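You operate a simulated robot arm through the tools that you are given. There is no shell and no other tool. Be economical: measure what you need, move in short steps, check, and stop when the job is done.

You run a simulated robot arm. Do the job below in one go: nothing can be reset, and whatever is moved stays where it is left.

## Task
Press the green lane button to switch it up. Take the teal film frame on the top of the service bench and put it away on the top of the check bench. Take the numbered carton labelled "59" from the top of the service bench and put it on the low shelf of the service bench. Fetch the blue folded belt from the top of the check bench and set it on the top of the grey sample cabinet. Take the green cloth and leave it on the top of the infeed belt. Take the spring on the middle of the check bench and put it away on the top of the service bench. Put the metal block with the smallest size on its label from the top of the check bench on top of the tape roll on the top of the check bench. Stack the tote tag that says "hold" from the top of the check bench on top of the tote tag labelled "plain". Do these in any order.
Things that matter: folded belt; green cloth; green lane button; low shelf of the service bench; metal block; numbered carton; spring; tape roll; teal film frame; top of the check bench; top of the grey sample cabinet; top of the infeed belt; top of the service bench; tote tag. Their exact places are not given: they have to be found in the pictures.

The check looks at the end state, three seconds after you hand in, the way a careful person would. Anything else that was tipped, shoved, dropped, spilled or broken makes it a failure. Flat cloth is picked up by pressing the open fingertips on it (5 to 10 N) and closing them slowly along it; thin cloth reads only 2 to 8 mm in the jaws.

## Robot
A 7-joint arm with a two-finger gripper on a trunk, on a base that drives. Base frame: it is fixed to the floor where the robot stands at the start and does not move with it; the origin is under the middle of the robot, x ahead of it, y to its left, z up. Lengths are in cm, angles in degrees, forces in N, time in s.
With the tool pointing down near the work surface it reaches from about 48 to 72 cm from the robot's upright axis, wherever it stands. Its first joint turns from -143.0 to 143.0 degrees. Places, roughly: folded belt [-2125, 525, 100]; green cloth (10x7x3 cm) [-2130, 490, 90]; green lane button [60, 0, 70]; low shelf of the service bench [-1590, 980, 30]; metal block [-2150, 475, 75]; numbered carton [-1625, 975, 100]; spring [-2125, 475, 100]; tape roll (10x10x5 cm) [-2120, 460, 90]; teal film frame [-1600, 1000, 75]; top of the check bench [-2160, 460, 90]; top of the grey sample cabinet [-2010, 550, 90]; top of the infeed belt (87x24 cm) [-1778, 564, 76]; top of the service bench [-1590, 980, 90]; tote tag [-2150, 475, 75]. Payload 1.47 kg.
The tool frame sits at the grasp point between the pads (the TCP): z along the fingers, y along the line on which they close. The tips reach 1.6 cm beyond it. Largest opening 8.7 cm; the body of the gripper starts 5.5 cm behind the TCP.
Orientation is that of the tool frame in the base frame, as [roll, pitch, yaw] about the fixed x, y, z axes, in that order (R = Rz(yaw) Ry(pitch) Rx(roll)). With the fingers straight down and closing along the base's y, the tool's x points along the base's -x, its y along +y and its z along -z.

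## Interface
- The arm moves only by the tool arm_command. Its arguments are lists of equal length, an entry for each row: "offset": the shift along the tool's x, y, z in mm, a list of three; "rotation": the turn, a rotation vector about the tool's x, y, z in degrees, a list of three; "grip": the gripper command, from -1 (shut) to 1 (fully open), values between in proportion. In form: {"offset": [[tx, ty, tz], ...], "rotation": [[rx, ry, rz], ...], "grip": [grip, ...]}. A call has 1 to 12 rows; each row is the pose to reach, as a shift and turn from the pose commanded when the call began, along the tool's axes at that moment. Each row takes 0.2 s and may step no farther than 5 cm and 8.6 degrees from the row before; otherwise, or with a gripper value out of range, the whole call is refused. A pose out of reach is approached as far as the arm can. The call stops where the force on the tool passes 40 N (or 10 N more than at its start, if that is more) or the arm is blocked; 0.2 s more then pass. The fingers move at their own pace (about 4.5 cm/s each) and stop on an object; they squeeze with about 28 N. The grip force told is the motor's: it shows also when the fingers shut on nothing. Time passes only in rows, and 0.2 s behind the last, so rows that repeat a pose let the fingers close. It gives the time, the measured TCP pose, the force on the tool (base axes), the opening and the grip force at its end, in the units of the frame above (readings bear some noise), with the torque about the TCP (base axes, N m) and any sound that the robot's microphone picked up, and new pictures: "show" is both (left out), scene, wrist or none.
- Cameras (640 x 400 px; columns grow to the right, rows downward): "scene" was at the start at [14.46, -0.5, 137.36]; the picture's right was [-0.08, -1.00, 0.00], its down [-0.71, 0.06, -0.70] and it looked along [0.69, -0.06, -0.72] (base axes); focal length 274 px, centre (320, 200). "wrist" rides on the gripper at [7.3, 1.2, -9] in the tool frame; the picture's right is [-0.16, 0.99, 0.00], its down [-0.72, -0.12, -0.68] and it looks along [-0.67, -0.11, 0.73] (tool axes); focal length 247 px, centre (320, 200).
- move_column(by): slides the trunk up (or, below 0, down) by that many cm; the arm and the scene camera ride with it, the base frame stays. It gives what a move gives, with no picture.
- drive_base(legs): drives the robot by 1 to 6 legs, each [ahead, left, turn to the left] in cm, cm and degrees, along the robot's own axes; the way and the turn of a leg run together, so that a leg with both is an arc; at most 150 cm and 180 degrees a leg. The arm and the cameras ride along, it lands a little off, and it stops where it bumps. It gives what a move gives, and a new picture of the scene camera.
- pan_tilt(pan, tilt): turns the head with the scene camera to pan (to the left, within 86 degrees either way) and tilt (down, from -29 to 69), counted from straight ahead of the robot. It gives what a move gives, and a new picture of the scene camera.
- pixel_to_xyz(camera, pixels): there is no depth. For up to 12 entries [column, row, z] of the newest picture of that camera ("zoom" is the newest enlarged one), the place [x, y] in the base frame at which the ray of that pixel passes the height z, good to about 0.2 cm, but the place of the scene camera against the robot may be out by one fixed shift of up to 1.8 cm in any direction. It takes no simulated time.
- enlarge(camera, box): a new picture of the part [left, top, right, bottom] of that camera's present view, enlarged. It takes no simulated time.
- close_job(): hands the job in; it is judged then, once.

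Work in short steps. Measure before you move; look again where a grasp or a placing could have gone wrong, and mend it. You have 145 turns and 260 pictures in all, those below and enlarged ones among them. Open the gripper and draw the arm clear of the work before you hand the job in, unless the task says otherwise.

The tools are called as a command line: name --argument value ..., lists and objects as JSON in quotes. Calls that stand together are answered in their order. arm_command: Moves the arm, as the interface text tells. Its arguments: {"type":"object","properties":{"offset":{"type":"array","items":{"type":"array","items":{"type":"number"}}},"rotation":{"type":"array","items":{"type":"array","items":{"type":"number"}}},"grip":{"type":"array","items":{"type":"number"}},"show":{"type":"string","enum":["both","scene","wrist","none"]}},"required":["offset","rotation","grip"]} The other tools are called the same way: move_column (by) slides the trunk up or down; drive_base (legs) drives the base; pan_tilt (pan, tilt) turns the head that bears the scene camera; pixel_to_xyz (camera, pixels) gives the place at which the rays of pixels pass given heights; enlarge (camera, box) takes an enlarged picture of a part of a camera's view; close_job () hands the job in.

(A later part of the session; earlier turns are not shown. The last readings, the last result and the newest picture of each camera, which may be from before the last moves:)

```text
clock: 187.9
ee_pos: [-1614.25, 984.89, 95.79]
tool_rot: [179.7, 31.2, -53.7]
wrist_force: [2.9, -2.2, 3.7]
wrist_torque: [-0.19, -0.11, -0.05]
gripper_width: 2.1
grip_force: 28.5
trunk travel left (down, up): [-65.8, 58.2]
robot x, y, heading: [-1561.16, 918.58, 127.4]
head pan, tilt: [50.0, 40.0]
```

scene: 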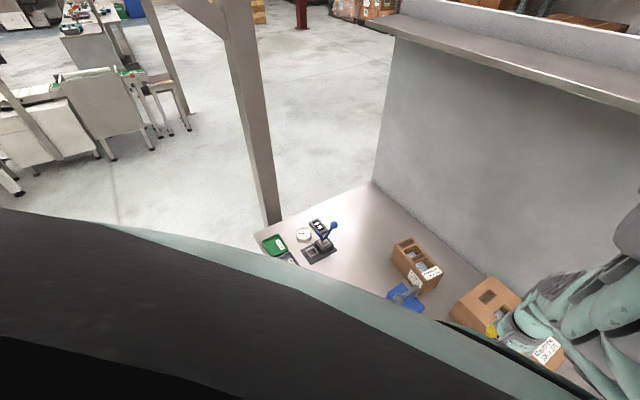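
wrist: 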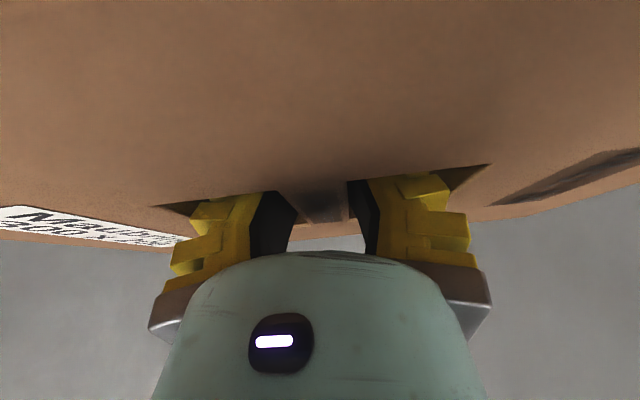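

Gripped (2.1 cm). I lift 4 cm with the column to check the load.

move_column --by 4

enlarge --camera "wrist" --box '[0, 0, 640, 400]'

```text
clock: 188.8
ee_pos: [-1614.25, 984.9, 99.58]
tool_rot: [179.6, 31.1, -53.8]
wrist_force: [0.4, 1.0, -4.1]
wrist_torque: [0.01, 0.0, -0.01]
gripper_width: 1.5
grip_force: 27.5
trunk travel left (down, up): [-69.8, 54.2]
robot x, y, heading: [-1561.77, 918.33, 127.4]
head pan, tilt: [50.0, 40.0]
```

```text
1.00 times, centred on (320, 200) of wrist (not enlarged: the box is as wide or as high as the picture)
```

zoom: 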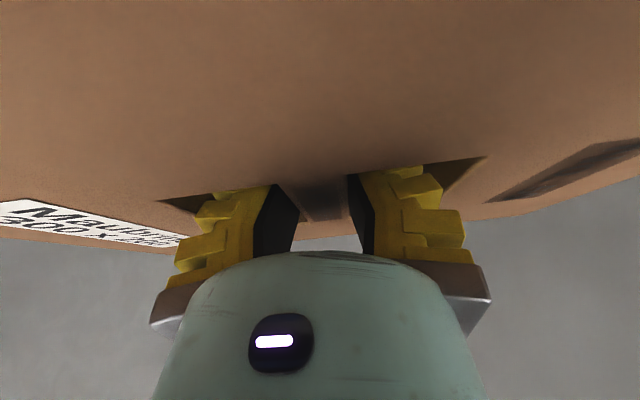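

Lifted cleanly (~0.4 kg). I raise 30 cm more over the bench items, then back off.

move_column --by 30

drive_base --legs '[[-90, 0, 0]]'

enlarge --camera "wrist" --box '[0, 0, 640, 400]'

```text
clock: 191.8
ee_pos: [-1614.29, 985.0, 129.56]
tool_rot: [179.7, 31.1, -53.7]
wrist_force: [0.3, -0.3, -4.8]
wrist_torque: [-0.01, 0.02, 0.02]
gripper_width: 1.46
grip_force: 27.4
trunk travel left (down, up): [-99.8, 24.2]
robot x, y, heading: [-1561.11, 918.61, 127.4]
head pan, tilt: [50.0, 40.0]
```

```text
clock: 196.4
ee_pos: [-1559.64, 914.36, 129.61]
tool_rot: [179.6, 31.1, -54.2]
wrist_force: [0.3, -0.5, -3.3]
wrist_torque: [0.0, 0.0, -0.01]
gripper_width: 1.45
grip_force: 27.7
trunk travel left (down, up): [-99.8, 24.2]
robot x, y, heading: [-1507.7, 847.64, 127.2]
head pan, tilt: [50.0, 40.0]
```

scene: 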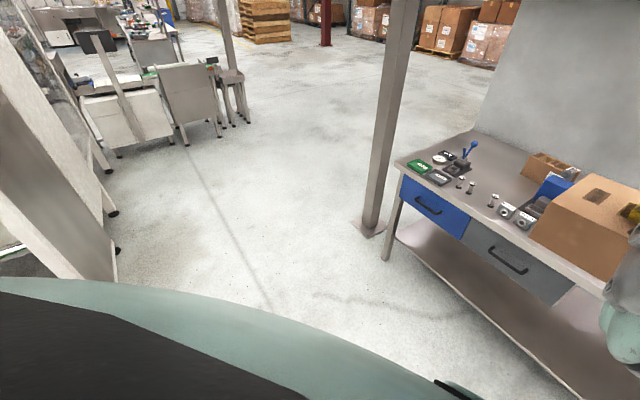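

```text
1.00 times, centred on (320, 200) of wrist (not enlarged: the box is as wide or as high as the picture)
```

zoom: 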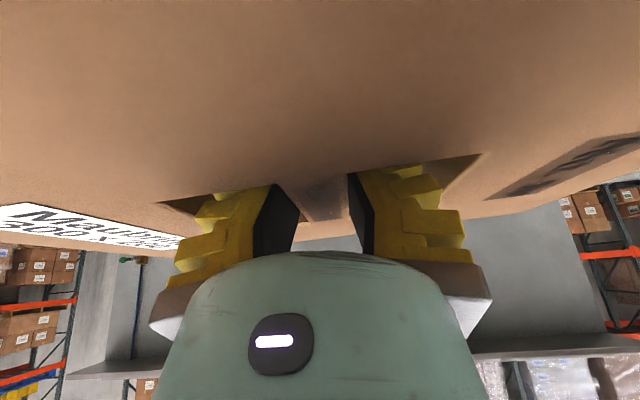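

I turn the base 45° to the right so the head can view the shelf.

drive_base --legs '[[0, 0, -45]]'

```text
clock: 198.9
ee_pos: [-1495.67, 931.65, 129.71]
tool_rot: [179.6, 31.0, -100.1]
wrist_force: [0.1, -0.3, -5.2]
wrist_torque: [0.02, 0.0, -0.02]
gripper_width: 1.49
grip_force: 28.3
trunk travel left (down, up): [-99.8, 24.2]
robot x, y, heading: [-1507.13, 847.41, 81.1]
head pan, tilt: [50.0, 40.0]
```

scene: 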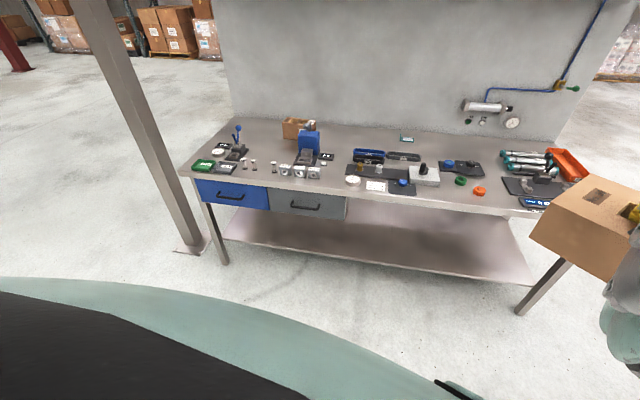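

pixel_to_xyz --camera "scene" --pixels '[[225, 264, 0], [518, 314, 0], [535, 284, 20], [535, 284, 30], [535, 284, 40], [222, 240, 20], [222, 240, 30], [400, 265, 20], [400, 265, 30], [346, 217, 66], [347, 195, 84], [186, 172, 84]]'

enlarge --camera "scene" --box '[180, 180, 560, 330]'

```text
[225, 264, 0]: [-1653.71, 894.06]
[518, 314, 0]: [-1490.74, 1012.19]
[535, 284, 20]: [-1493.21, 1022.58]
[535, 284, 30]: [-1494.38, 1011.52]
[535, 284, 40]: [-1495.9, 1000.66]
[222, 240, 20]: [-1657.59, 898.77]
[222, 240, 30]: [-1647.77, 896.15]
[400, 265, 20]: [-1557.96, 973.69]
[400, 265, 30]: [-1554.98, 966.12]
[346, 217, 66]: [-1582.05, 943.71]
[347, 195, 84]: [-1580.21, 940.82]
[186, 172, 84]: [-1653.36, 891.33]
```

```text
1.68 times, centred on (370, 255) of scene
```

zoom: 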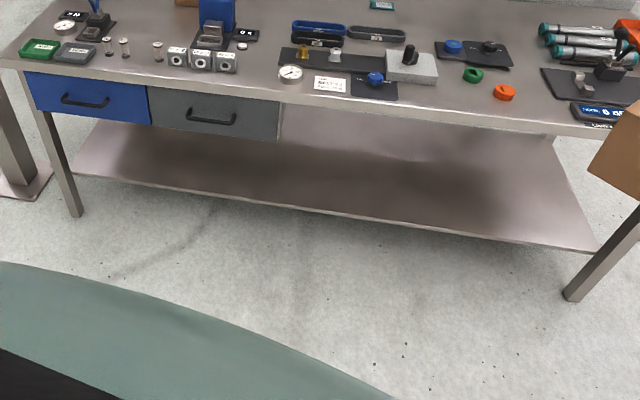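

Bench axes: feet line from (-1653.7,894.1) to (-1490.7,1012.2), drawers end 87 cm along. I'll put the carton ~140 cm along on the free part. I drive to 110 cm in front there, face it, and lower the column.

drive_base --legs '[[44.2, -24.8, 0], [0, 0, 45.2]]'

move_column --by -40

move_column --by -40

pan_tilt --pan 35 --tilt 30

```text
clock: 204.0
ee_pos: [-1526.17, 955.88, 129.68]
tool_rot: [179.7, 31.1, -55.8]
wrist_force: [-1.2, 0.2, -3.7]
wrist_torque: [-0.01, -0.04, 0.01]
gripper_width: 1.5
grip_force: 27.9
trunk travel left (down, up): [-99.8, 24.2]
robot x, y, heading: [-1476.03, 887.82, 125.5]
head pan, tilt: [50.0, 40.0]
```

scene: 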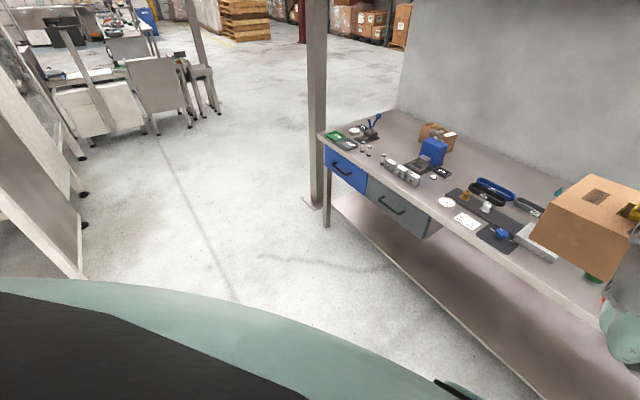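

```text
clock: 207.8
ee_pos: [-1526.18, 955.88, 89.5]
tool_rot: [179.7, 31.1, -55.9]
wrist_force: [-0.3, -0.4, -4.8]
wrist_torque: [-0.05, 0.0, -0.01]
gripper_width: 1.51
grip_force: 27.9
trunk travel left (down, up): [-59.8, 64.2]
robot x, y, heading: [-1475.91, 887.59, 125.5]
head pan, tilt: [50.0, 40.0]
```

```text
clock: 211.6
ee_pos: [-1526.13, 955.73, 49.57]
tool_rot: [179.8, 31.1, -55.7]
wrist_force: [0.1, -0.1, -4.7]
wrist_torque: [-0.02, 0.01, 0.02]
gripper_width: 1.53
grip_force: 27.9
trunk travel left (down, up): [-19.8, 104.2]
robot x, y, heading: [-1475.75, 887.41, 125.5]
head pan, tilt: [50.0, 40.0]
```

```text
clock: 212.4
ee_pos: [-1526.16, 955.75, 49.6]
tool_rot: [179.7, 31.1, -55.7]
wrist_force: [0.5, 0.2, -4.2]
wrist_torque: [0.01, 0.04, 0.0]
gripper_width: 1.52
grip_force: 27.8
trunk travel left (down, up): [-19.8, 104.2]
robot x, y, heading: [-1476.17, 887.65, 125.6]
head pan, tilt: [35.0, 30.0]
```

scene: 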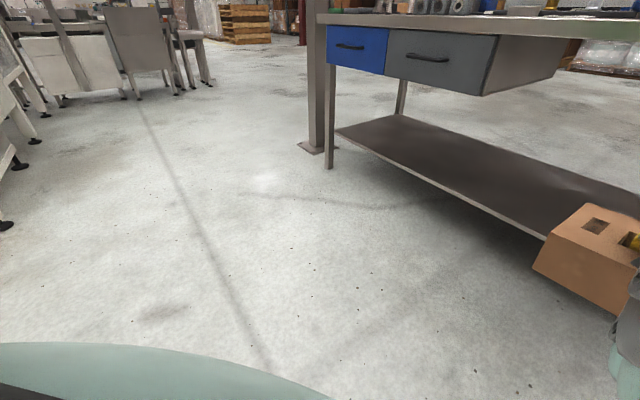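

Now I see the shelf edge from low: measure edge points for stereo with the earlier view.

pixel_to_xyz --camera "scene" --pixels '[[328, 168, 0], [336, 135, 20], [336, 135, 25], [336, 135, 30], [336, 135, 35], [543, 238, 20], [543, 238, 25], [543, 238, 30], [543, 238, 35], [485, 95, 66], [533, 268, 38]]'

enlarge --camera "scene" --box '[440, 100, 640, 330]'

```text
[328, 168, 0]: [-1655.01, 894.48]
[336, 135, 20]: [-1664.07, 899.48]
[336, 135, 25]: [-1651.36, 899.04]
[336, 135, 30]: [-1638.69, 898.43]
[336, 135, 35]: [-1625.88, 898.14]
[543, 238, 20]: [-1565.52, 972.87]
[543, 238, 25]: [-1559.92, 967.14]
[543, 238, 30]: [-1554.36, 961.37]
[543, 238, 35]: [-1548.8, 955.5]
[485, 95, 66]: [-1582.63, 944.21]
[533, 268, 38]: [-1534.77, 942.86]
```

```text
1.74 times, centred on (540, 215) of scene
```

zoom: 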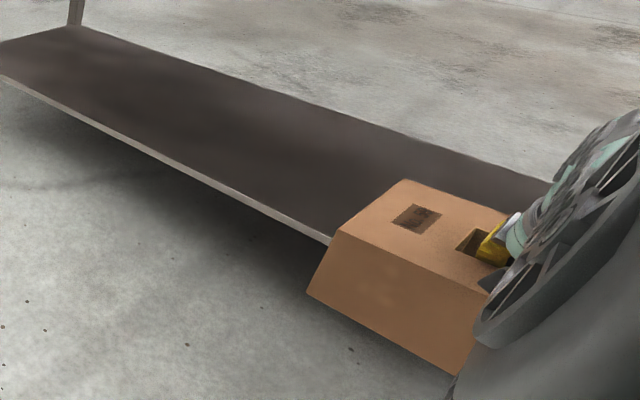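

Shelf top z≈25, front edge n≈4 cm behind the feet line. I lower 9 cm (carton bottom ≈3.5 cm above the shelf) and drive forward 22 cm, then look.

move_column --by -9

drive_base --legs '[[22, 0, 0]]'

enlarge --camera "wrist" --box '[0, 0, 640, 400]'

```text
clock: 213.7
ee_pos: [-1526.19, 955.92, 40.64]
tool_rot: [179.7, 31.0, -55.9]
wrist_force: [-0.3, -0.5, -4.2]
wrist_torque: [-0.05, 0.0, -0.02]
gripper_width: 1.54
grip_force: 28.2
trunk travel left (down, up): [-10.8, 113.2]
robot x, y, heading: [-1475.82, 887.47, 125.5]
head pan, tilt: [35.0, 30.0]
```

```text
clock: 215.3
ee_pos: [-1538.82, 973.2, 40.47]
tool_rot: [179.8, 30.9, -55.5]
wrist_force: [0.2, 1.3, -5.0]
wrist_torque: [-0.03, 0.04, 0.03]
gripper_width: 1.54
grip_force: 28.7
trunk travel left (down, up): [-10.8, 113.2]
robot x, y, heading: [-1488.38, 905.18, 125.8]
head pan, tilt: [35.0, 30.0]
```

scene: 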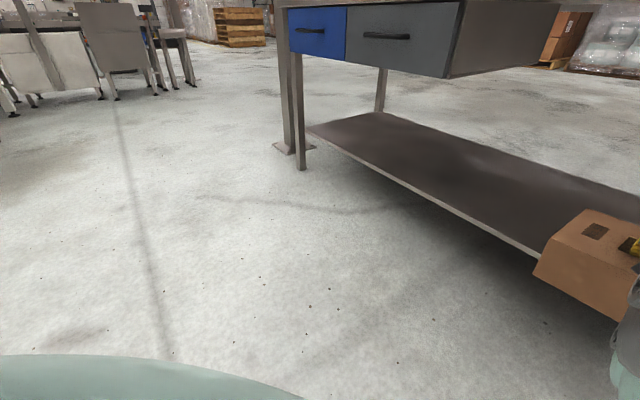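

```text
1.00 times, centred on (320, 200) of wrist (not enlarged: the box is as wide or as high as the picture)
```

zoom: 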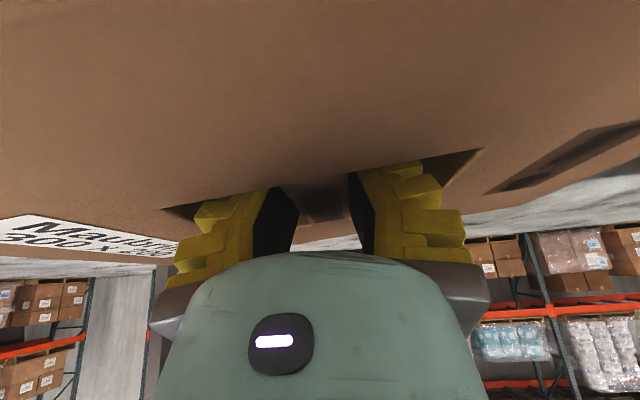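

TCP is at n=-3.4; I drive 12 cm more so the carton centre is well over the shelf.

drive_base --legs '[[12.5, 0, 0]]'

enlarge --camera "scene" --box '[400, 0, 640, 330]'

```text
clock: 216.6
ee_pos: [-1545.79, 983.03, 40.28]
tool_rot: [179.7, 30.9, -55.6]
wrist_force: [1.2, -0.4, -4.6]
wrist_torque: [0.02, 0.03, 0.03]
gripper_width: 1.53
grip_force: 27.8
trunk travel left (down, up): [-10.8, 113.2]
robot x, y, heading: [-1495.7, 915.25, 125.7]
head pan, tilt: [35.0, 30.0]
```

scene: 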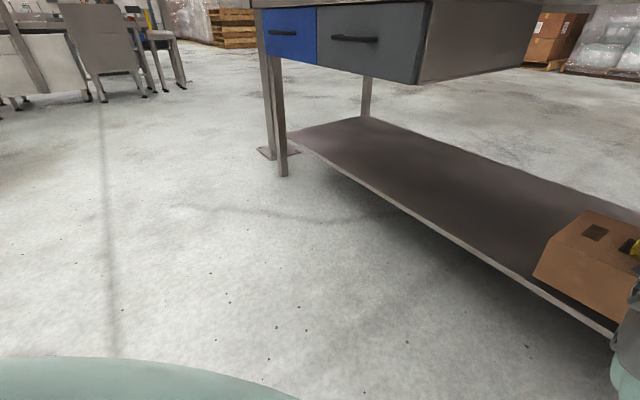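

```text
1.21 times, centred on (520, 165) of scene
```

zoom: 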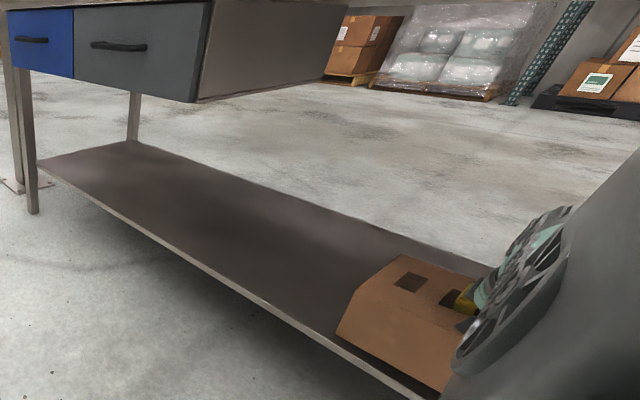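

The carton is over the shelf (n=8.7). I lower 3.3 cm and read the force.

move_column --by -3.3

enlarge --camera "scene" --box '[480, 160, 640, 360]'

```text
clock: 217.4
ee_pos: [-1546.11, 983.42, 37.32]
tool_rot: [179.6, 31.1, -55.6]
wrist_force: [0.1, 0.0, -5.0]
wrist_torque: [-0.06, 0.0, 0.0]
gripper_width: 1.52
grip_force: 28.3
trunk travel left (down, up): [-7.5, 116.5]
robot x, y, heading: [-1495.65, 915.41, 125.6]
head pan, tilt: [35.0, 30.0]
```

```text
2.00 times, centred on (560, 260) of scene
```

zoom: 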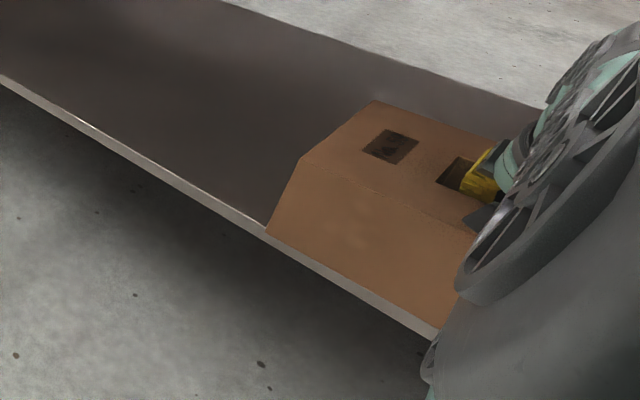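

Still hanging (−5 N). Lower 1 cm more.

move_column --by -1.0

```text
clock: 217.9
ee_pos: [-1546.09, 983.13, 36.13]
tool_rot: [179.7, 31.0, -55.5]
wrist_force: [0.5, 0.0, -5.2]
wrist_torque: [0.0, 0.04, 0.0]
gripper_width: 1.54
grip_force: 27.6
trunk travel left (down, up): [-6.5, 117.5]
robot x, y, heading: [-1495.88, 915.31, 125.5]
head pan, tilt: [35.0, 30.0]
```

move_column --by -1.0

enlarge --camera "scene" --box '[480, 160, 640, 360]'

```text
clock: 218.5
ee_pos: [-1546.21, 983.63, 35.45]
tool_rot: [179.7, 31.3, -55.6]
wrist_force: [0.1, 0.6, 4.5]
wrist_torque: [0.21, 0.14, 0.02]
gripper_width: 1.98
grip_force: 27.8
trunk travel left (down, up): [-5.5, 118.5]
robot x, y, heading: [-1495.58, 915.11, 125.7]
head pan, tilt: [35.0, 30.0]
```

```text
2.00 times, centred on (560, 260) of scene
```

zoom: 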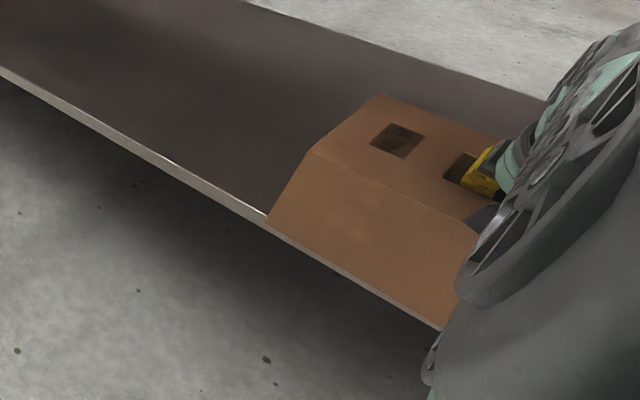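

Seated, but its front face is at the shelf's front edge. I lift 1 cm, move 5 cm further in, and set down again.

move_column --by 1.2

drive_base --legs '[[5, 0, 0]]'

move_column --by -1.3

enlarge --camera "scene" --box '[480, 160, 640, 360]'

```text
clock: 219.1
ee_pos: [-1546.02, 983.33, 36.39]
tool_rot: [179.8, 30.9, -55.6]
wrist_force: [0.5, 0.3, -4.3]
wrist_torque: [-0.03, 0.02, -0.05]
gripper_width: 1.8
grip_force: 28.1
trunk travel left (down, up): [-6.7, 117.3]
robot x, y, heading: [-1495.23, 915.14, 125.4]
head pan, tilt: [35.0, 30.0]
```

```text
clock: 220.0
ee_pos: [-1548.49, 986.5, 35.77]
tool_rot: [179.6, 30.4, -55.5]
wrist_force: [0.3, 0.0, -5.8]
wrist_torque: [0.04, 0.05, 0.0]
gripper_width: 1.77
grip_force: 27.7
trunk travel left (down, up): [-6.7, 117.3]
robot x, y, heading: [-1498.39, 919.1, 125.6]
head pan, tilt: [35.0, 30.0]
```

scene: 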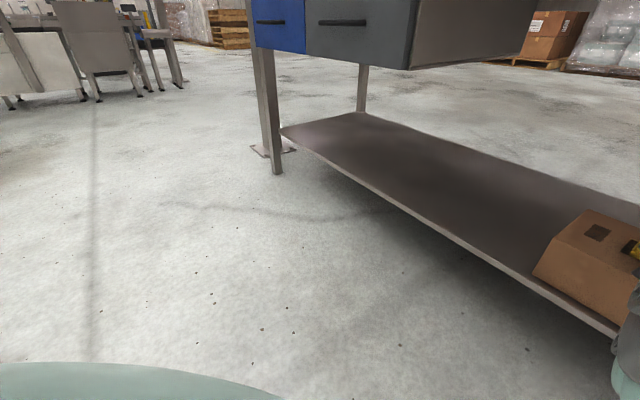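

```text
clock: 220.7
ee_pos: [-1548.95, 986.88, 34.8]
tool_rot: [179.8, 30.5, -55.6]
wrist_force: [-0.1, 0.5, -4.5]
wrist_torque: [0.04, -0.01, 0.02]
gripper_width: 0.92
grip_force: 28.1
trunk travel left (down, up): [-5.4, 118.6]
robot x, y, heading: [-1498.39, 918.93, 125.6]
head pan, tilt: [35.0, 30.0]
```

```text
2.00 times, centred on (560, 260) of scene
```

zoom: 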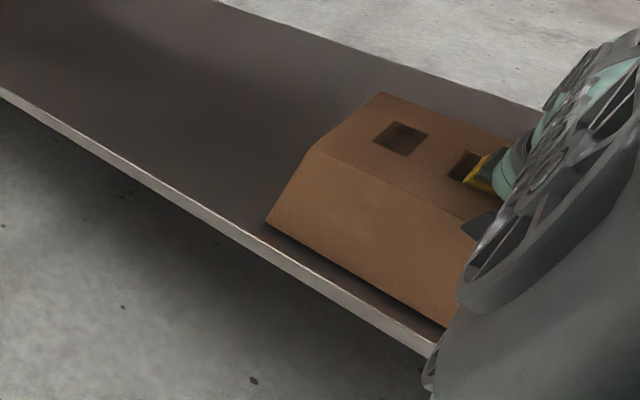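

Now the carton's front lies inside the shelf edge but it still hangs and slips slightly; I lower 1 cm more.

move_column --by -1.0

enlarge --camera "scene" --box '[480, 160, 640, 360]'

```text
clock: 221.2
ee_pos: [-1549.1, 987.15, 34.17]
tool_rot: [179.7, 31.0, -55.5]
wrist_force: [1.8, -2.9, 4.3]
wrist_torque: [0.22, 0.09, 0.0]
gripper_width: 0.74
grip_force: 28.8
trunk travel left (down, up): [-4.4, 119.6]
robot x, y, heading: [-1498.22, 919.3, 125.7]
head pan, tilt: [35.0, 30.0]
```

```text
2.00 times, centred on (560, 260) of scene
```

zoom: 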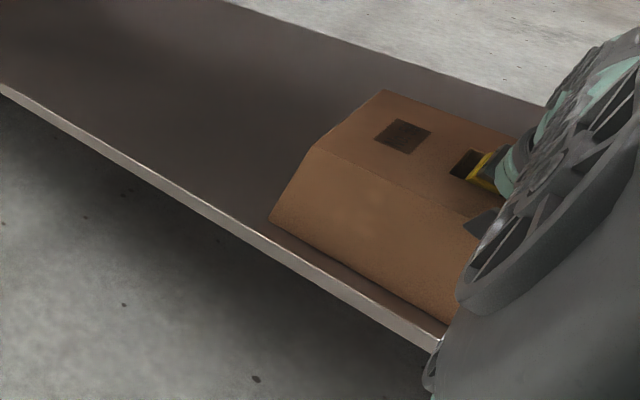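

Seated on the shelf with margin. I open to ~4.4 cm and withdraw along the tool axis.

arm_command --offset '[[0, 0, 0], [0, 0, 0], [0, 0, 0], [0, 0, -20], [0, 0, -45], [-10, 0, -60]]' --rotation '[[0, 0, 0], [0, 0, 0], [0, 0, 0], [0, 0, 0], [0, 0, 0], [0, 0, 0]]' --grip '[-0.5, -0.15, -0.15, -0.15, -0.15, -0.15]' --show "both"

```text
clock: 222.6
ee_pos: [-1547.67, 985.5, 39.94]
tool_rot: [179.7, 30.9, -55.6]
wrist_force: [-0.3, 0.0, -0.3]
wrist_torque: [0.0, 0.02, 0.02]
gripper_width: 4.29
grip_force: 4.3
trunk travel left (down, up): [-4.4, 119.6]
robot x, y, heading: [-1498.41, 919.33, 125.6]
head pan, tilt: [35.0, 30.0]
```

scene: 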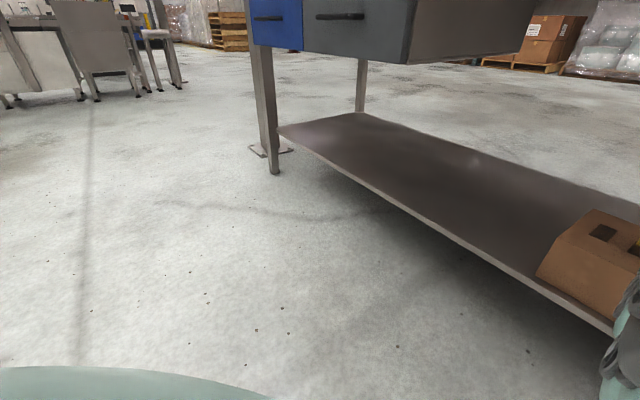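
wrist: 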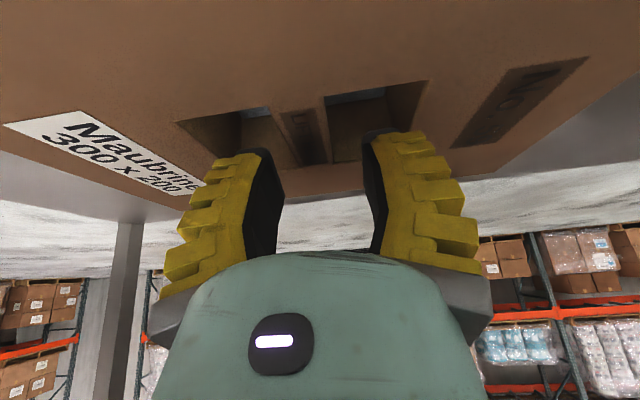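

Released cleanly. I raise 1.5 cm and back out 60 cm, then raise the column.

move_column --by 1.5

drive_base --legs '[[-60, 0, 0]]'

move_column --by 40

move_column --by 40

```text
clock: 223.3
ee_pos: [-1547.66, 985.46, 41.4]
tool_rot: [179.8, 30.8, -55.6]
wrist_force: [0.0, -0.6, -0.6]
wrist_torque: [0.01, 0.02, 0.0]
gripper_width: 4.29
grip_force: 4.0
trunk travel left (down, up): [-5.9, 118.1]
robot x, y, heading: [-1498.29, 919.28, 125.9]
head pan, tilt: [35.0, 30.0]
```

```text
clock: 226.6
ee_pos: [-1513.16, 937.01, 41.34]
tool_rot: [179.7, 30.9, -55.3]
wrist_force: [0.0, 0.2, -0.2]
wrist_torque: [-0.02, 0.01, 0.02]
gripper_width: 4.29
grip_force: 4.5
trunk travel left (down, up): [-5.9, 118.1]
robot x, y, heading: [-1463.71, 870.9, 126.1]
head pan, tilt: [35.0, 30.0]
```

scene: 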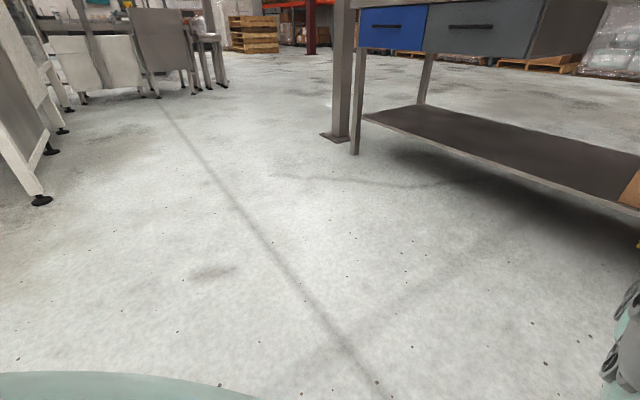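

```text
clock: 230.5
ee_pos: [-1512.93, 936.95, 81.36]
tool_rot: [179.7, 30.8, -55.4]
wrist_force: [-0.5, 0.6, -0.4]
wrist_torque: [0.01, 0.01, 0.0]
gripper_width: 4.29
grip_force: 4.1
trunk travel left (down, up): [-45.9, 78.1]
robot x, y, heading: [-1463.42, 870.84, 125.8]
head pan, tilt: [35.0, 30.0]
```

```text
clock: 234.3
ee_pos: [-1513.11, 936.96, 121.24]
tool_rot: [179.7, 30.9, -55.5]
wrist_force: [-0.1, 0.5, -0.3]
wrist_torque: [0.01, -0.01, 0.03]
gripper_width: 4.29
grip_force: 3.6
trunk travel left (down, up): [-85.9, 38.1]
robot x, y, heading: [-1463.5, 871.11, 126.1]
head pan, tilt: [35.0, 30.0]
```

Next the teal frame near (-1588,1010). I drive forward to 38 cm from the leg line at e≈121, arm high above the items.

drive_base --legs '[[50, 19.5, 0], [42, 0, 0]]'

enlarge --camera "wrist" --box '[0, 0, 640, 400]'

```text
clock: 239.6
ee_pos: [-1582.25, 1000.92, 121.25]
tool_rot: [179.7, 30.7, -55.8]
wrist_force: [0.2, -0.6, 0.6]
wrist_torque: [-0.02, -0.03, 0.0]
gripper_width: 4.28
grip_force: 3.7
trunk travel left (down, up): [-85.9, 38.1]
robot x, y, heading: [-1533.57, 934.46, 125.8]
head pan, tilt: [35.0, 30.0]
```

scene: 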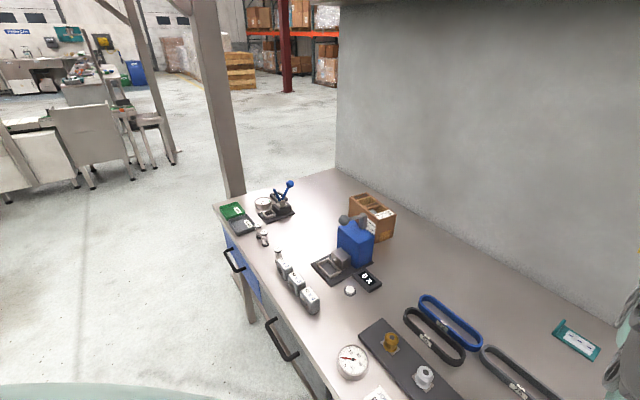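

```text
1.00 times, centred on (320, 200) of wrist (not enlarged: the box is as wide or as high as the picture)
```

zoom: 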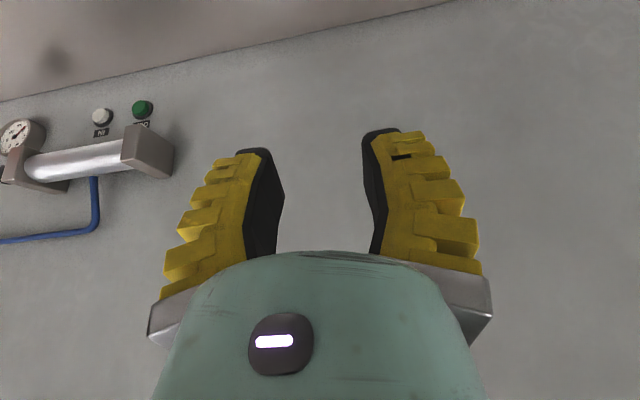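

The frame is visible at (577,340) in the scene view. I enlarge it and measure.

enlarge --camera "scene" --box '[520, 290, 640, 390]'

pixel_to_xyz --camera "scene" --pixels '[[577, 340, 84.5], [553, 333, 84.5], [594, 360, 84.5], [600, 348, 84.5], [563, 322, 86]]'

```text
4.00 times, centred on (580, 340) of scene
```

zoom: 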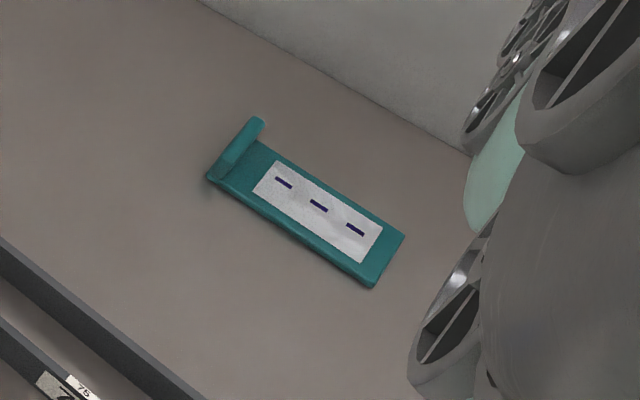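

```text
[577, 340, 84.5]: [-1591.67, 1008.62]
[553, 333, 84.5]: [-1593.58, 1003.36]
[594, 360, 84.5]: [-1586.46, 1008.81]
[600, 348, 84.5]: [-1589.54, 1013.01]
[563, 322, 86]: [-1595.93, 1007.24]
```

The frame is a ~10×5 cm plate with an upright lip at its left end, at about (-1595,1005.5). I shift the base 7.7 cm left and 6 ahead, then lower 17 cm for a wrist view.

drive_base --legs '[[6, 7.7, 0]]'

move_column --by -17

enlarge --camera "wrist" --box '[0, 0, 640, 400]'

```text
clock: 240.7
ee_pos: [-1591.85, 1001.31, 121.23]
tool_rot: [179.7, 30.8, -55.9]
wrist_force: [-0.4, 1.0, 0.2]
wrist_torque: [-0.03, 0.0, 0.01]
gripper_width: 4.29
grip_force: 4.2
trunk travel left (down, up): [-85.9, 38.1]
robot x, y, heading: [-1543.06, 934.88, 125.3]
head pan, tilt: [35.0, 30.0]
```

scene: 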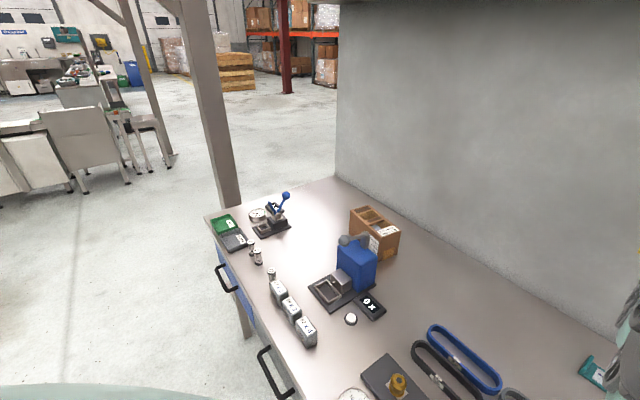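

```text
clock: 242.7
ee_pos: [-1592.04, 1001.23, 104.33]
tool_rot: [179.7, 30.8, -55.8]
wrist_force: [0.4, -0.1, -0.4]
wrist_torque: [-0.02, 0.04, -0.01]
gripper_width: 4.26
grip_force: 4.3
trunk travel left (down, up): [-68.9, 55.1]
robot x, y, heading: [-1542.87, 934.81, 125.5]
head pan, tilt: [35.0, 30.0]
```

```text
1.00 times, centred on (320, 200) of wrist (not enlarged: the box is as wide or as high as the picture)
```

zoom: 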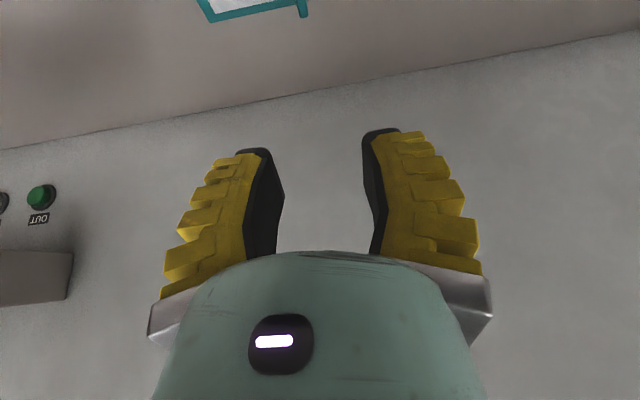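

The lip is just at the picture's top (302,8); I lower 9 cm more to bring it into view.

move_column --by -9

enlarge --camera "wrist" --box '[0, 0, 640, 400]'

pixel_to_xyz --camera "zoom" --pixels '[[320, 100, 85], [320, 150, 85]]'

```text
clock: 243.9
ee_pos: [-1591.86, 1001.26, 95.46]
tool_rot: [179.8, 30.9, -55.7]
wrist_force: [0.1, -0.3, -0.2]
wrist_torque: [-0.02, 0.0, -0.04]
gripper_width: 4.26
grip_force: 4.0
trunk travel left (down, up): [-59.9, 64.1]
robot x, y, heading: [-1542.5, 935.18, 125.5]
head pan, tilt: [35.0, 30.0]
```

```text
1.00 times, centred on (320, 200) of wrist (not enlarged: the box is as wide or as high as the picture)
```

zoom: 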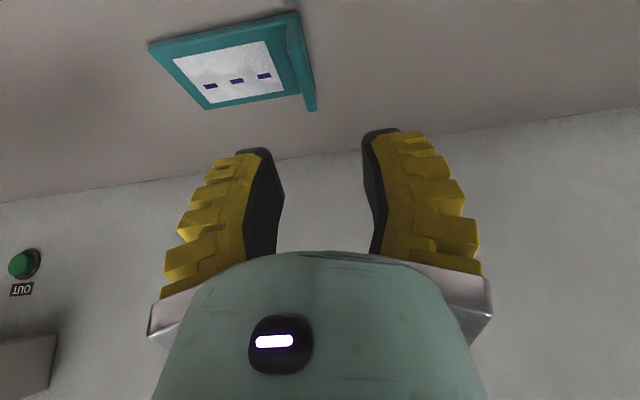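

```text
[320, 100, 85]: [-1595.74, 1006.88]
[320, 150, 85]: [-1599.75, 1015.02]
```

pixel_to_xyz --camera "zoom" --pixels '[[298, 14, 84.5], [298, 14, 87], [313, 110, 84.5], [308, 108, 87], [150, 43, 84.5], [207, 110, 84.5], [300, 60, 86], [306, 60, 86]]'

enlarge --camera "wrist" --box '[130, 0, 340, 130]'

```text
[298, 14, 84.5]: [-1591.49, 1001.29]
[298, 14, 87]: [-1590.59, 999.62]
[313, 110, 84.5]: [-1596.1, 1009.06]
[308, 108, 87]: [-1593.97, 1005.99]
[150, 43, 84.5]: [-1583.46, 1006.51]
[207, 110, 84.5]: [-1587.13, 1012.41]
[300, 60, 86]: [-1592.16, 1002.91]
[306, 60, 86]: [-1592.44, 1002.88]
```

```text
3.05 times, centred on (235, 65) of wrist
```

zoom: 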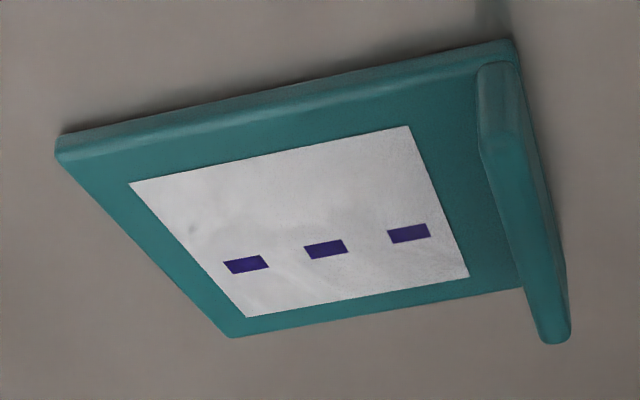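

Lip centre ≈(-1592.8,1003.5), about 2–3 cm high. I descend to z≈87.4 straddling it.

arm_command --offset '[[10, -3, 27], [20, -5, 54], [25, -5, 70], [26, -5, 79]]' --rotation '[[0, 0, 0], [0, 0, 0], [0, 0, 0], [0, 0, 0]]' --grip '[-0.15, -0.15, -0.15, -0.15]' --show "wrist"

```text
clock: 244.9
ee_pos: [-1592.85, 1003.56, 88.13]
tool_rot: [179.7, 32.0, -55.7]
wrist_force: [3.2, -5.0, 32.5]
wrist_torque: [0.37, -1.06, -0.32]
gripper_width: 4.84
grip_force: 6.1
trunk travel left (down, up): [-59.9, 64.1]
robot x, y, heading: [-1542.49, 934.77, 125.7]
head pan, tilt: [35.0, 30.0]
```

wrist: 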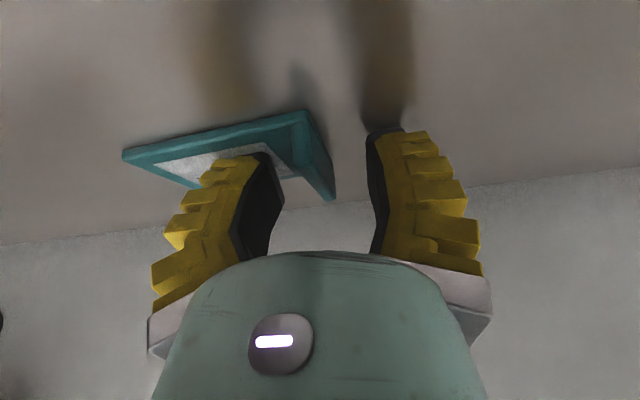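

The finger over the plate touches it (32 N). The lip is between the fingers; I raise 6 mm and close.

arm_command --offset '[[-3, 0, -5], [-3, 0, -5], [-3, 0, -5], [-3, 0, -5], [-3, 0, -5], [-3, 0, -5]]' --rotation '[[0, 0, 0], [0, 0, 0], [0, 0, 0], [0, 0, 0], [0, 0, 0], [0, 0, 0]]' --grip '[-0.15, -0.3, -0.5, -0.8, -1, -1]' --show "wrist"

```text
clock: 246.3
ee_pos: [-1593.09, 1003.29, 88.34]
tool_rot: [179.5, 31.3, -55.7]
wrist_force: [-2.4, 1.0, 26.8]
wrist_torque: [0.28, -0.72, 0.21]
gripper_width: 0.62
grip_force: 19.7
trunk travel left (down, up): [-59.9, 64.1]
robot x, y, heading: [-1542.67, 934.88, 125.4]
head pan, tilt: [35.0, 30.0]
```

wrist: 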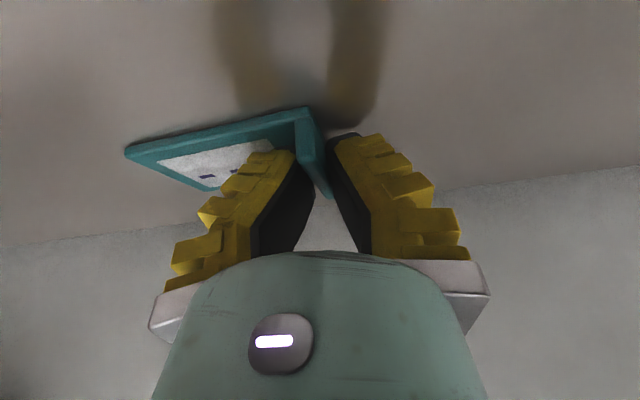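

Closed on the lip (0.62 cm). I lift 2 cm with the column and check.

move_column --by 2.5

enlarge --camera "wrist" --box '[0, 0, 640, 400]'

```text
clock: 247.0
ee_pos: [-1592.62, 1002.84, 90.02]
tool_rot: [179.7, 30.6, -55.9]
wrist_force: [0.6, -0.3, -0.8]
wrist_torque: [-0.03, -0.03, 0.0]
gripper_width: 0.61
grip_force: 27.9
trunk travel left (down, up): [-62.4, 61.6]
robot x, y, heading: [-1542.84, 935.26, 125.2]
head pan, tilt: [35.0, 30.0]
```

```text
1.00 times, centred on (320, 200) of wrist (not enlarged: the box is as wide or as high as the picture)
```

zoom: 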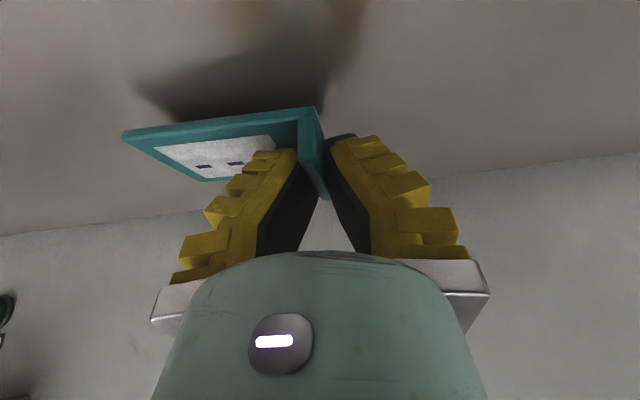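

The frame is held. I raise high, back off 90 cm and look toward the check bench (bearing ~210°, my left).

move_column --by 35

drive_base --legs '[[-90, 0, 0]]'

pan_tilt --pan 80 --tilt 20

```text
clock: 250.4
ee_pos: [-1592.49, 1002.99, 125.28]
tool_rot: [179.7, 31.0, -55.9]
wrist_force: [0.1, -0.7, -0.3]
wrist_torque: [0.0, 0.01, 0.02]
gripper_width: 0.6
grip_force: 28.0
trunk travel left (down, up): [-97.4, 26.6]
robot x, y, heading: [-1542.66, 934.75, 125.3]
head pan, tilt: [35.0, 30.0]
```

```text
clock: 255.2
ee_pos: [-1540.96, 929.35, 125.33]
tool_rot: [179.7, 30.8, -54.6]
wrist_force: [-0.2, -0.1, 0.3]
wrist_torque: [0.0, 0.01, 0.03]
gripper_width: 0.58
grip_force: 28.4
trunk travel left (down, up): [-97.4, 26.6]
robot x, y, heading: [-1489.57, 862.0, 126.7]
head pan, tilt: [35.0, 30.0]
```

scene: 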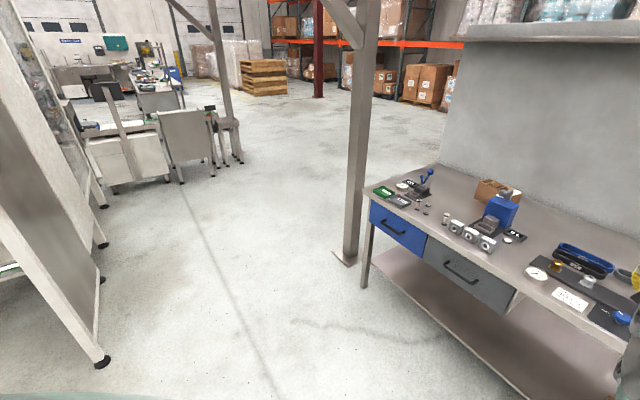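

```text
clock: 256.3
ee_pos: [-1541.03, 929.15, 125.35]
tool_rot: [179.7, 30.8, -54.7]
wrist_force: [-0.3, 0.3, -0.2]
wrist_torque: [0.0, 0.0, 0.0]
gripper_width: 0.61
grip_force: 27.8
trunk travel left (down, up): [-97.4, 26.6]
robot x, y, heading: [-1489.71, 862.38, 126.6]
head pan, tilt: [80.0, 20.0]
```

scene: 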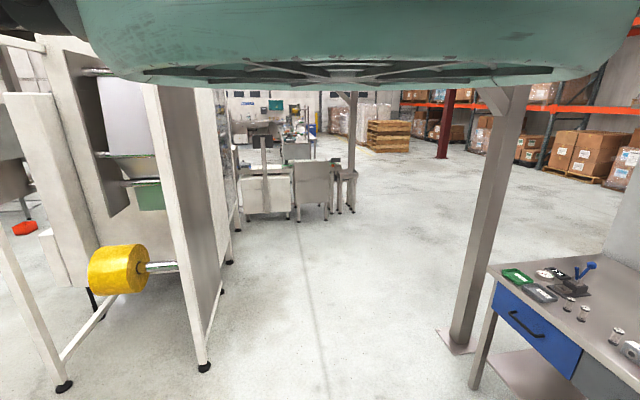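

I measure floor points: machine feet, pillar, and the white units ahead.

pixel_to_xyz --camera "scene" --pixels '[[203, 368, 0], [222, 290, 0], [230, 262, 0], [453, 348, 0], [265, 212, 0], [330, 218, 0], [354, 211, 0], [385, 150, 0], [237, 230, 0], [300, 222, 0]]'

enlarge --camera "scene" --box '[200, 80, 420, 240]'

```text
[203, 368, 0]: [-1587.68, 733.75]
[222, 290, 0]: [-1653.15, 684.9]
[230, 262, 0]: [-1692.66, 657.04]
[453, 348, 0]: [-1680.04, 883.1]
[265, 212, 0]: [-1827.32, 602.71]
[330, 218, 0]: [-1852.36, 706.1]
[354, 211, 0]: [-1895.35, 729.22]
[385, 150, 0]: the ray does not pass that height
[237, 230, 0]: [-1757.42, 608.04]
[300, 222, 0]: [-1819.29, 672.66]
```

```text
2.50 times, centred on (310, 160) of scene
```

zoom: 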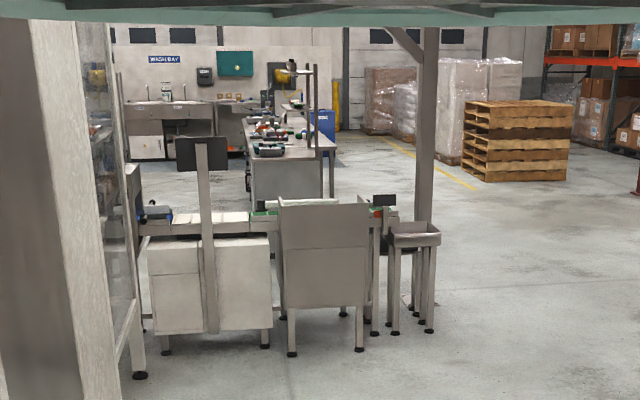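

A conveyor line lies between; I can pass right of its end (-1895,729). I check pillar 2's foot and turn to heading 160° so that arm and head both suit the corridor.

pixel_to_xyz --camera "scene" --pixels '[[350, 206, 0], [351, 200, 0], [361, 213, 0], [380, 152, 0], [345, 212, 0]]'

drive_base --legs '[[0, 0, 34]]'

pan_tilt --pan 45 --tilt 22

```text
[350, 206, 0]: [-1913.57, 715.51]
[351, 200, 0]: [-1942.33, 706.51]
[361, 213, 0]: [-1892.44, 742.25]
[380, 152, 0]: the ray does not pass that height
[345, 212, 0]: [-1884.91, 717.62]
```

```text
clock: 258.3
ee_pos: [-1569.38, 890.05, 125.51]
tool_rot: [179.6, 30.7, -21.2]
wrist_force: [-0.2, 0.0, -0.6]
wrist_torque: [-0.02, 0.02, 0.02]
gripper_width: 0.6
grip_force: 27.7
trunk travel left (down, up): [-97.4, 26.6]
robot x, y, heading: [-1489.78, 862.03, 160.2]
head pan, tilt: [80.0, 20.0]
```

scene: 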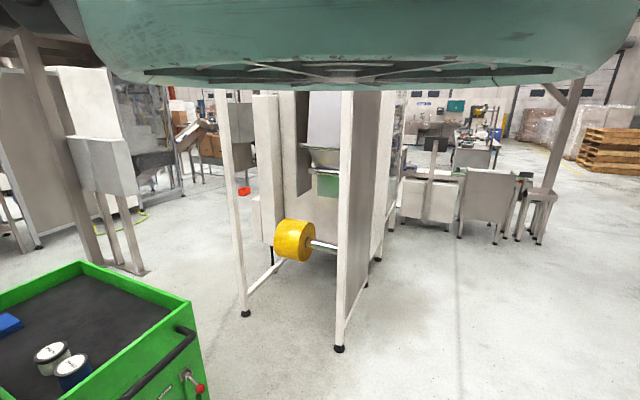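

```text
clock: 259.3
ee_pos: [-1569.47, 889.94, 125.31]
tool_rot: [179.7, 30.8, -21.2]
wrist_force: [-0.1, -0.9, 1.2]
wrist_torque: [-0.02, -0.01, -0.02]
gripper_width: 0.6
grip_force: 27.9
trunk travel left (down, up): [-97.4, 26.6]
robot x, y, heading: [-1489.87, 862.53, 160.1]
head pan, tilt: [45.0, 22.0]
```

scene: 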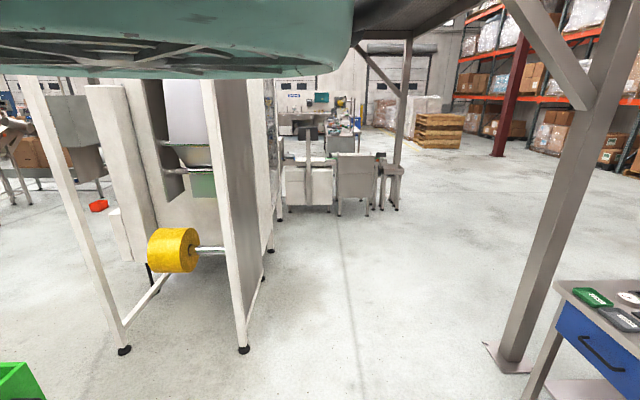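

Pillar 2 is at (-1942,706). I lower the column 35 cm and drive through the corridor via (-1620,800), (-1760,800), (-1900,800).

move_column --by -35

drive_base --legs '[[101, 102.7, 0], [131.6, 47.9, 0], [131.6, 47.9, 0]]'

pan_tilt --pan 60 --tilt 22

```text
clock: 262.7
ee_pos: [-1569.45, 890.03, 90.38]
tool_rot: [179.7, 30.9, -21.2]
wrist_force: [0.4, 1.4, -0.5]
wrist_torque: [-0.03, -0.05, 0.02]
gripper_width: 0.6
grip_force: 27.7
trunk travel left (down, up): [-62.4, 61.6]
robot x, y, heading: [-1489.87, 861.92, 160.2]
head pan, tilt: [45.0, 22.0]
```

```text
clock: 283.1
ee_pos: [-1981.9, 829.39, 90.35]
tool_rot: [179.8, 30.8, -20.8]
wrist_force: [0.1, 0.2, -1.3]
wrist_torque: [0.0, 0.01, 0.03]
gripper_width: 0.6
grip_force: 27.9
trunk travel left (down, up): [-62.4, 61.6]
robot x, y, heading: [-1901.79, 801.69, 160.0]
head pan, tilt: [45.0, 22.0]
```

scene: 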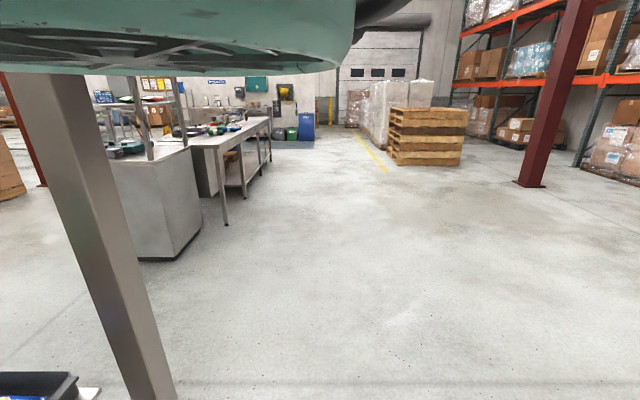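

```text
clock: 283.9
ee_pos: [-1981.97, 829.32, 90.32]
tool_rot: [179.8, 30.7, -20.8]
wrist_force: [0.2, 0.2, -0.3]
wrist_torque: [0.0, -0.01, 0.0]
gripper_width: 0.57
grip_force: 27.9
trunk travel left (down, up): [-62.4, 61.6]
robot x, y, heading: [-1901.86, 802.02, 160.5]
head pan, tilt: [60.0, 22.0]
```

scene: 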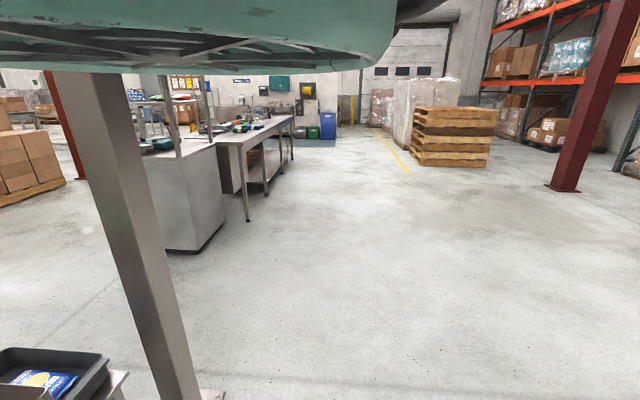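

The grey cabinet (left) and check bench behind it are visible. I measure their feet.

pixel_to_xyz --camera "scene" --pixels '[[196, 253, 0], [168, 247, 0], [224, 214, 0], [247, 222, 0], [267, 196, 0], [292, 161, 0], [213, 398, 0], [220, 142, 86], [290, 120, 86]]'

enlarge --camera "scene" --box '[120, 60, 340, 260]'

```text
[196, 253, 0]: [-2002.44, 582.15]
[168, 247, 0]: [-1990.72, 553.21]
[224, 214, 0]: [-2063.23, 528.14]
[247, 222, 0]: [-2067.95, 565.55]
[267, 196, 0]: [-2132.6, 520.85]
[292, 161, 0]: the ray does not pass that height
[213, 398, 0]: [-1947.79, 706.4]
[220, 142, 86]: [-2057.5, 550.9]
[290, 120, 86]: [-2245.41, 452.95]
```

```text
2.00 times, centred on (230, 160) of scene
```

zoom: 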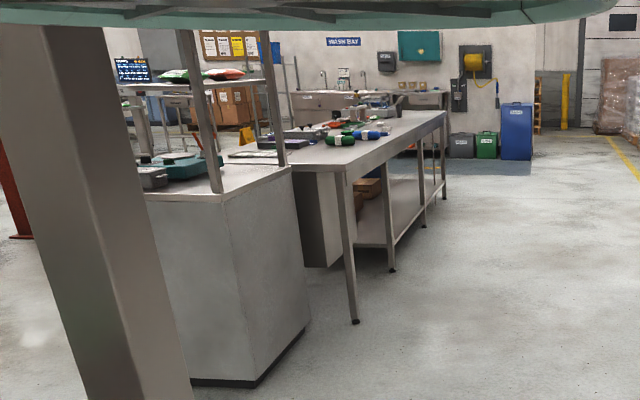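

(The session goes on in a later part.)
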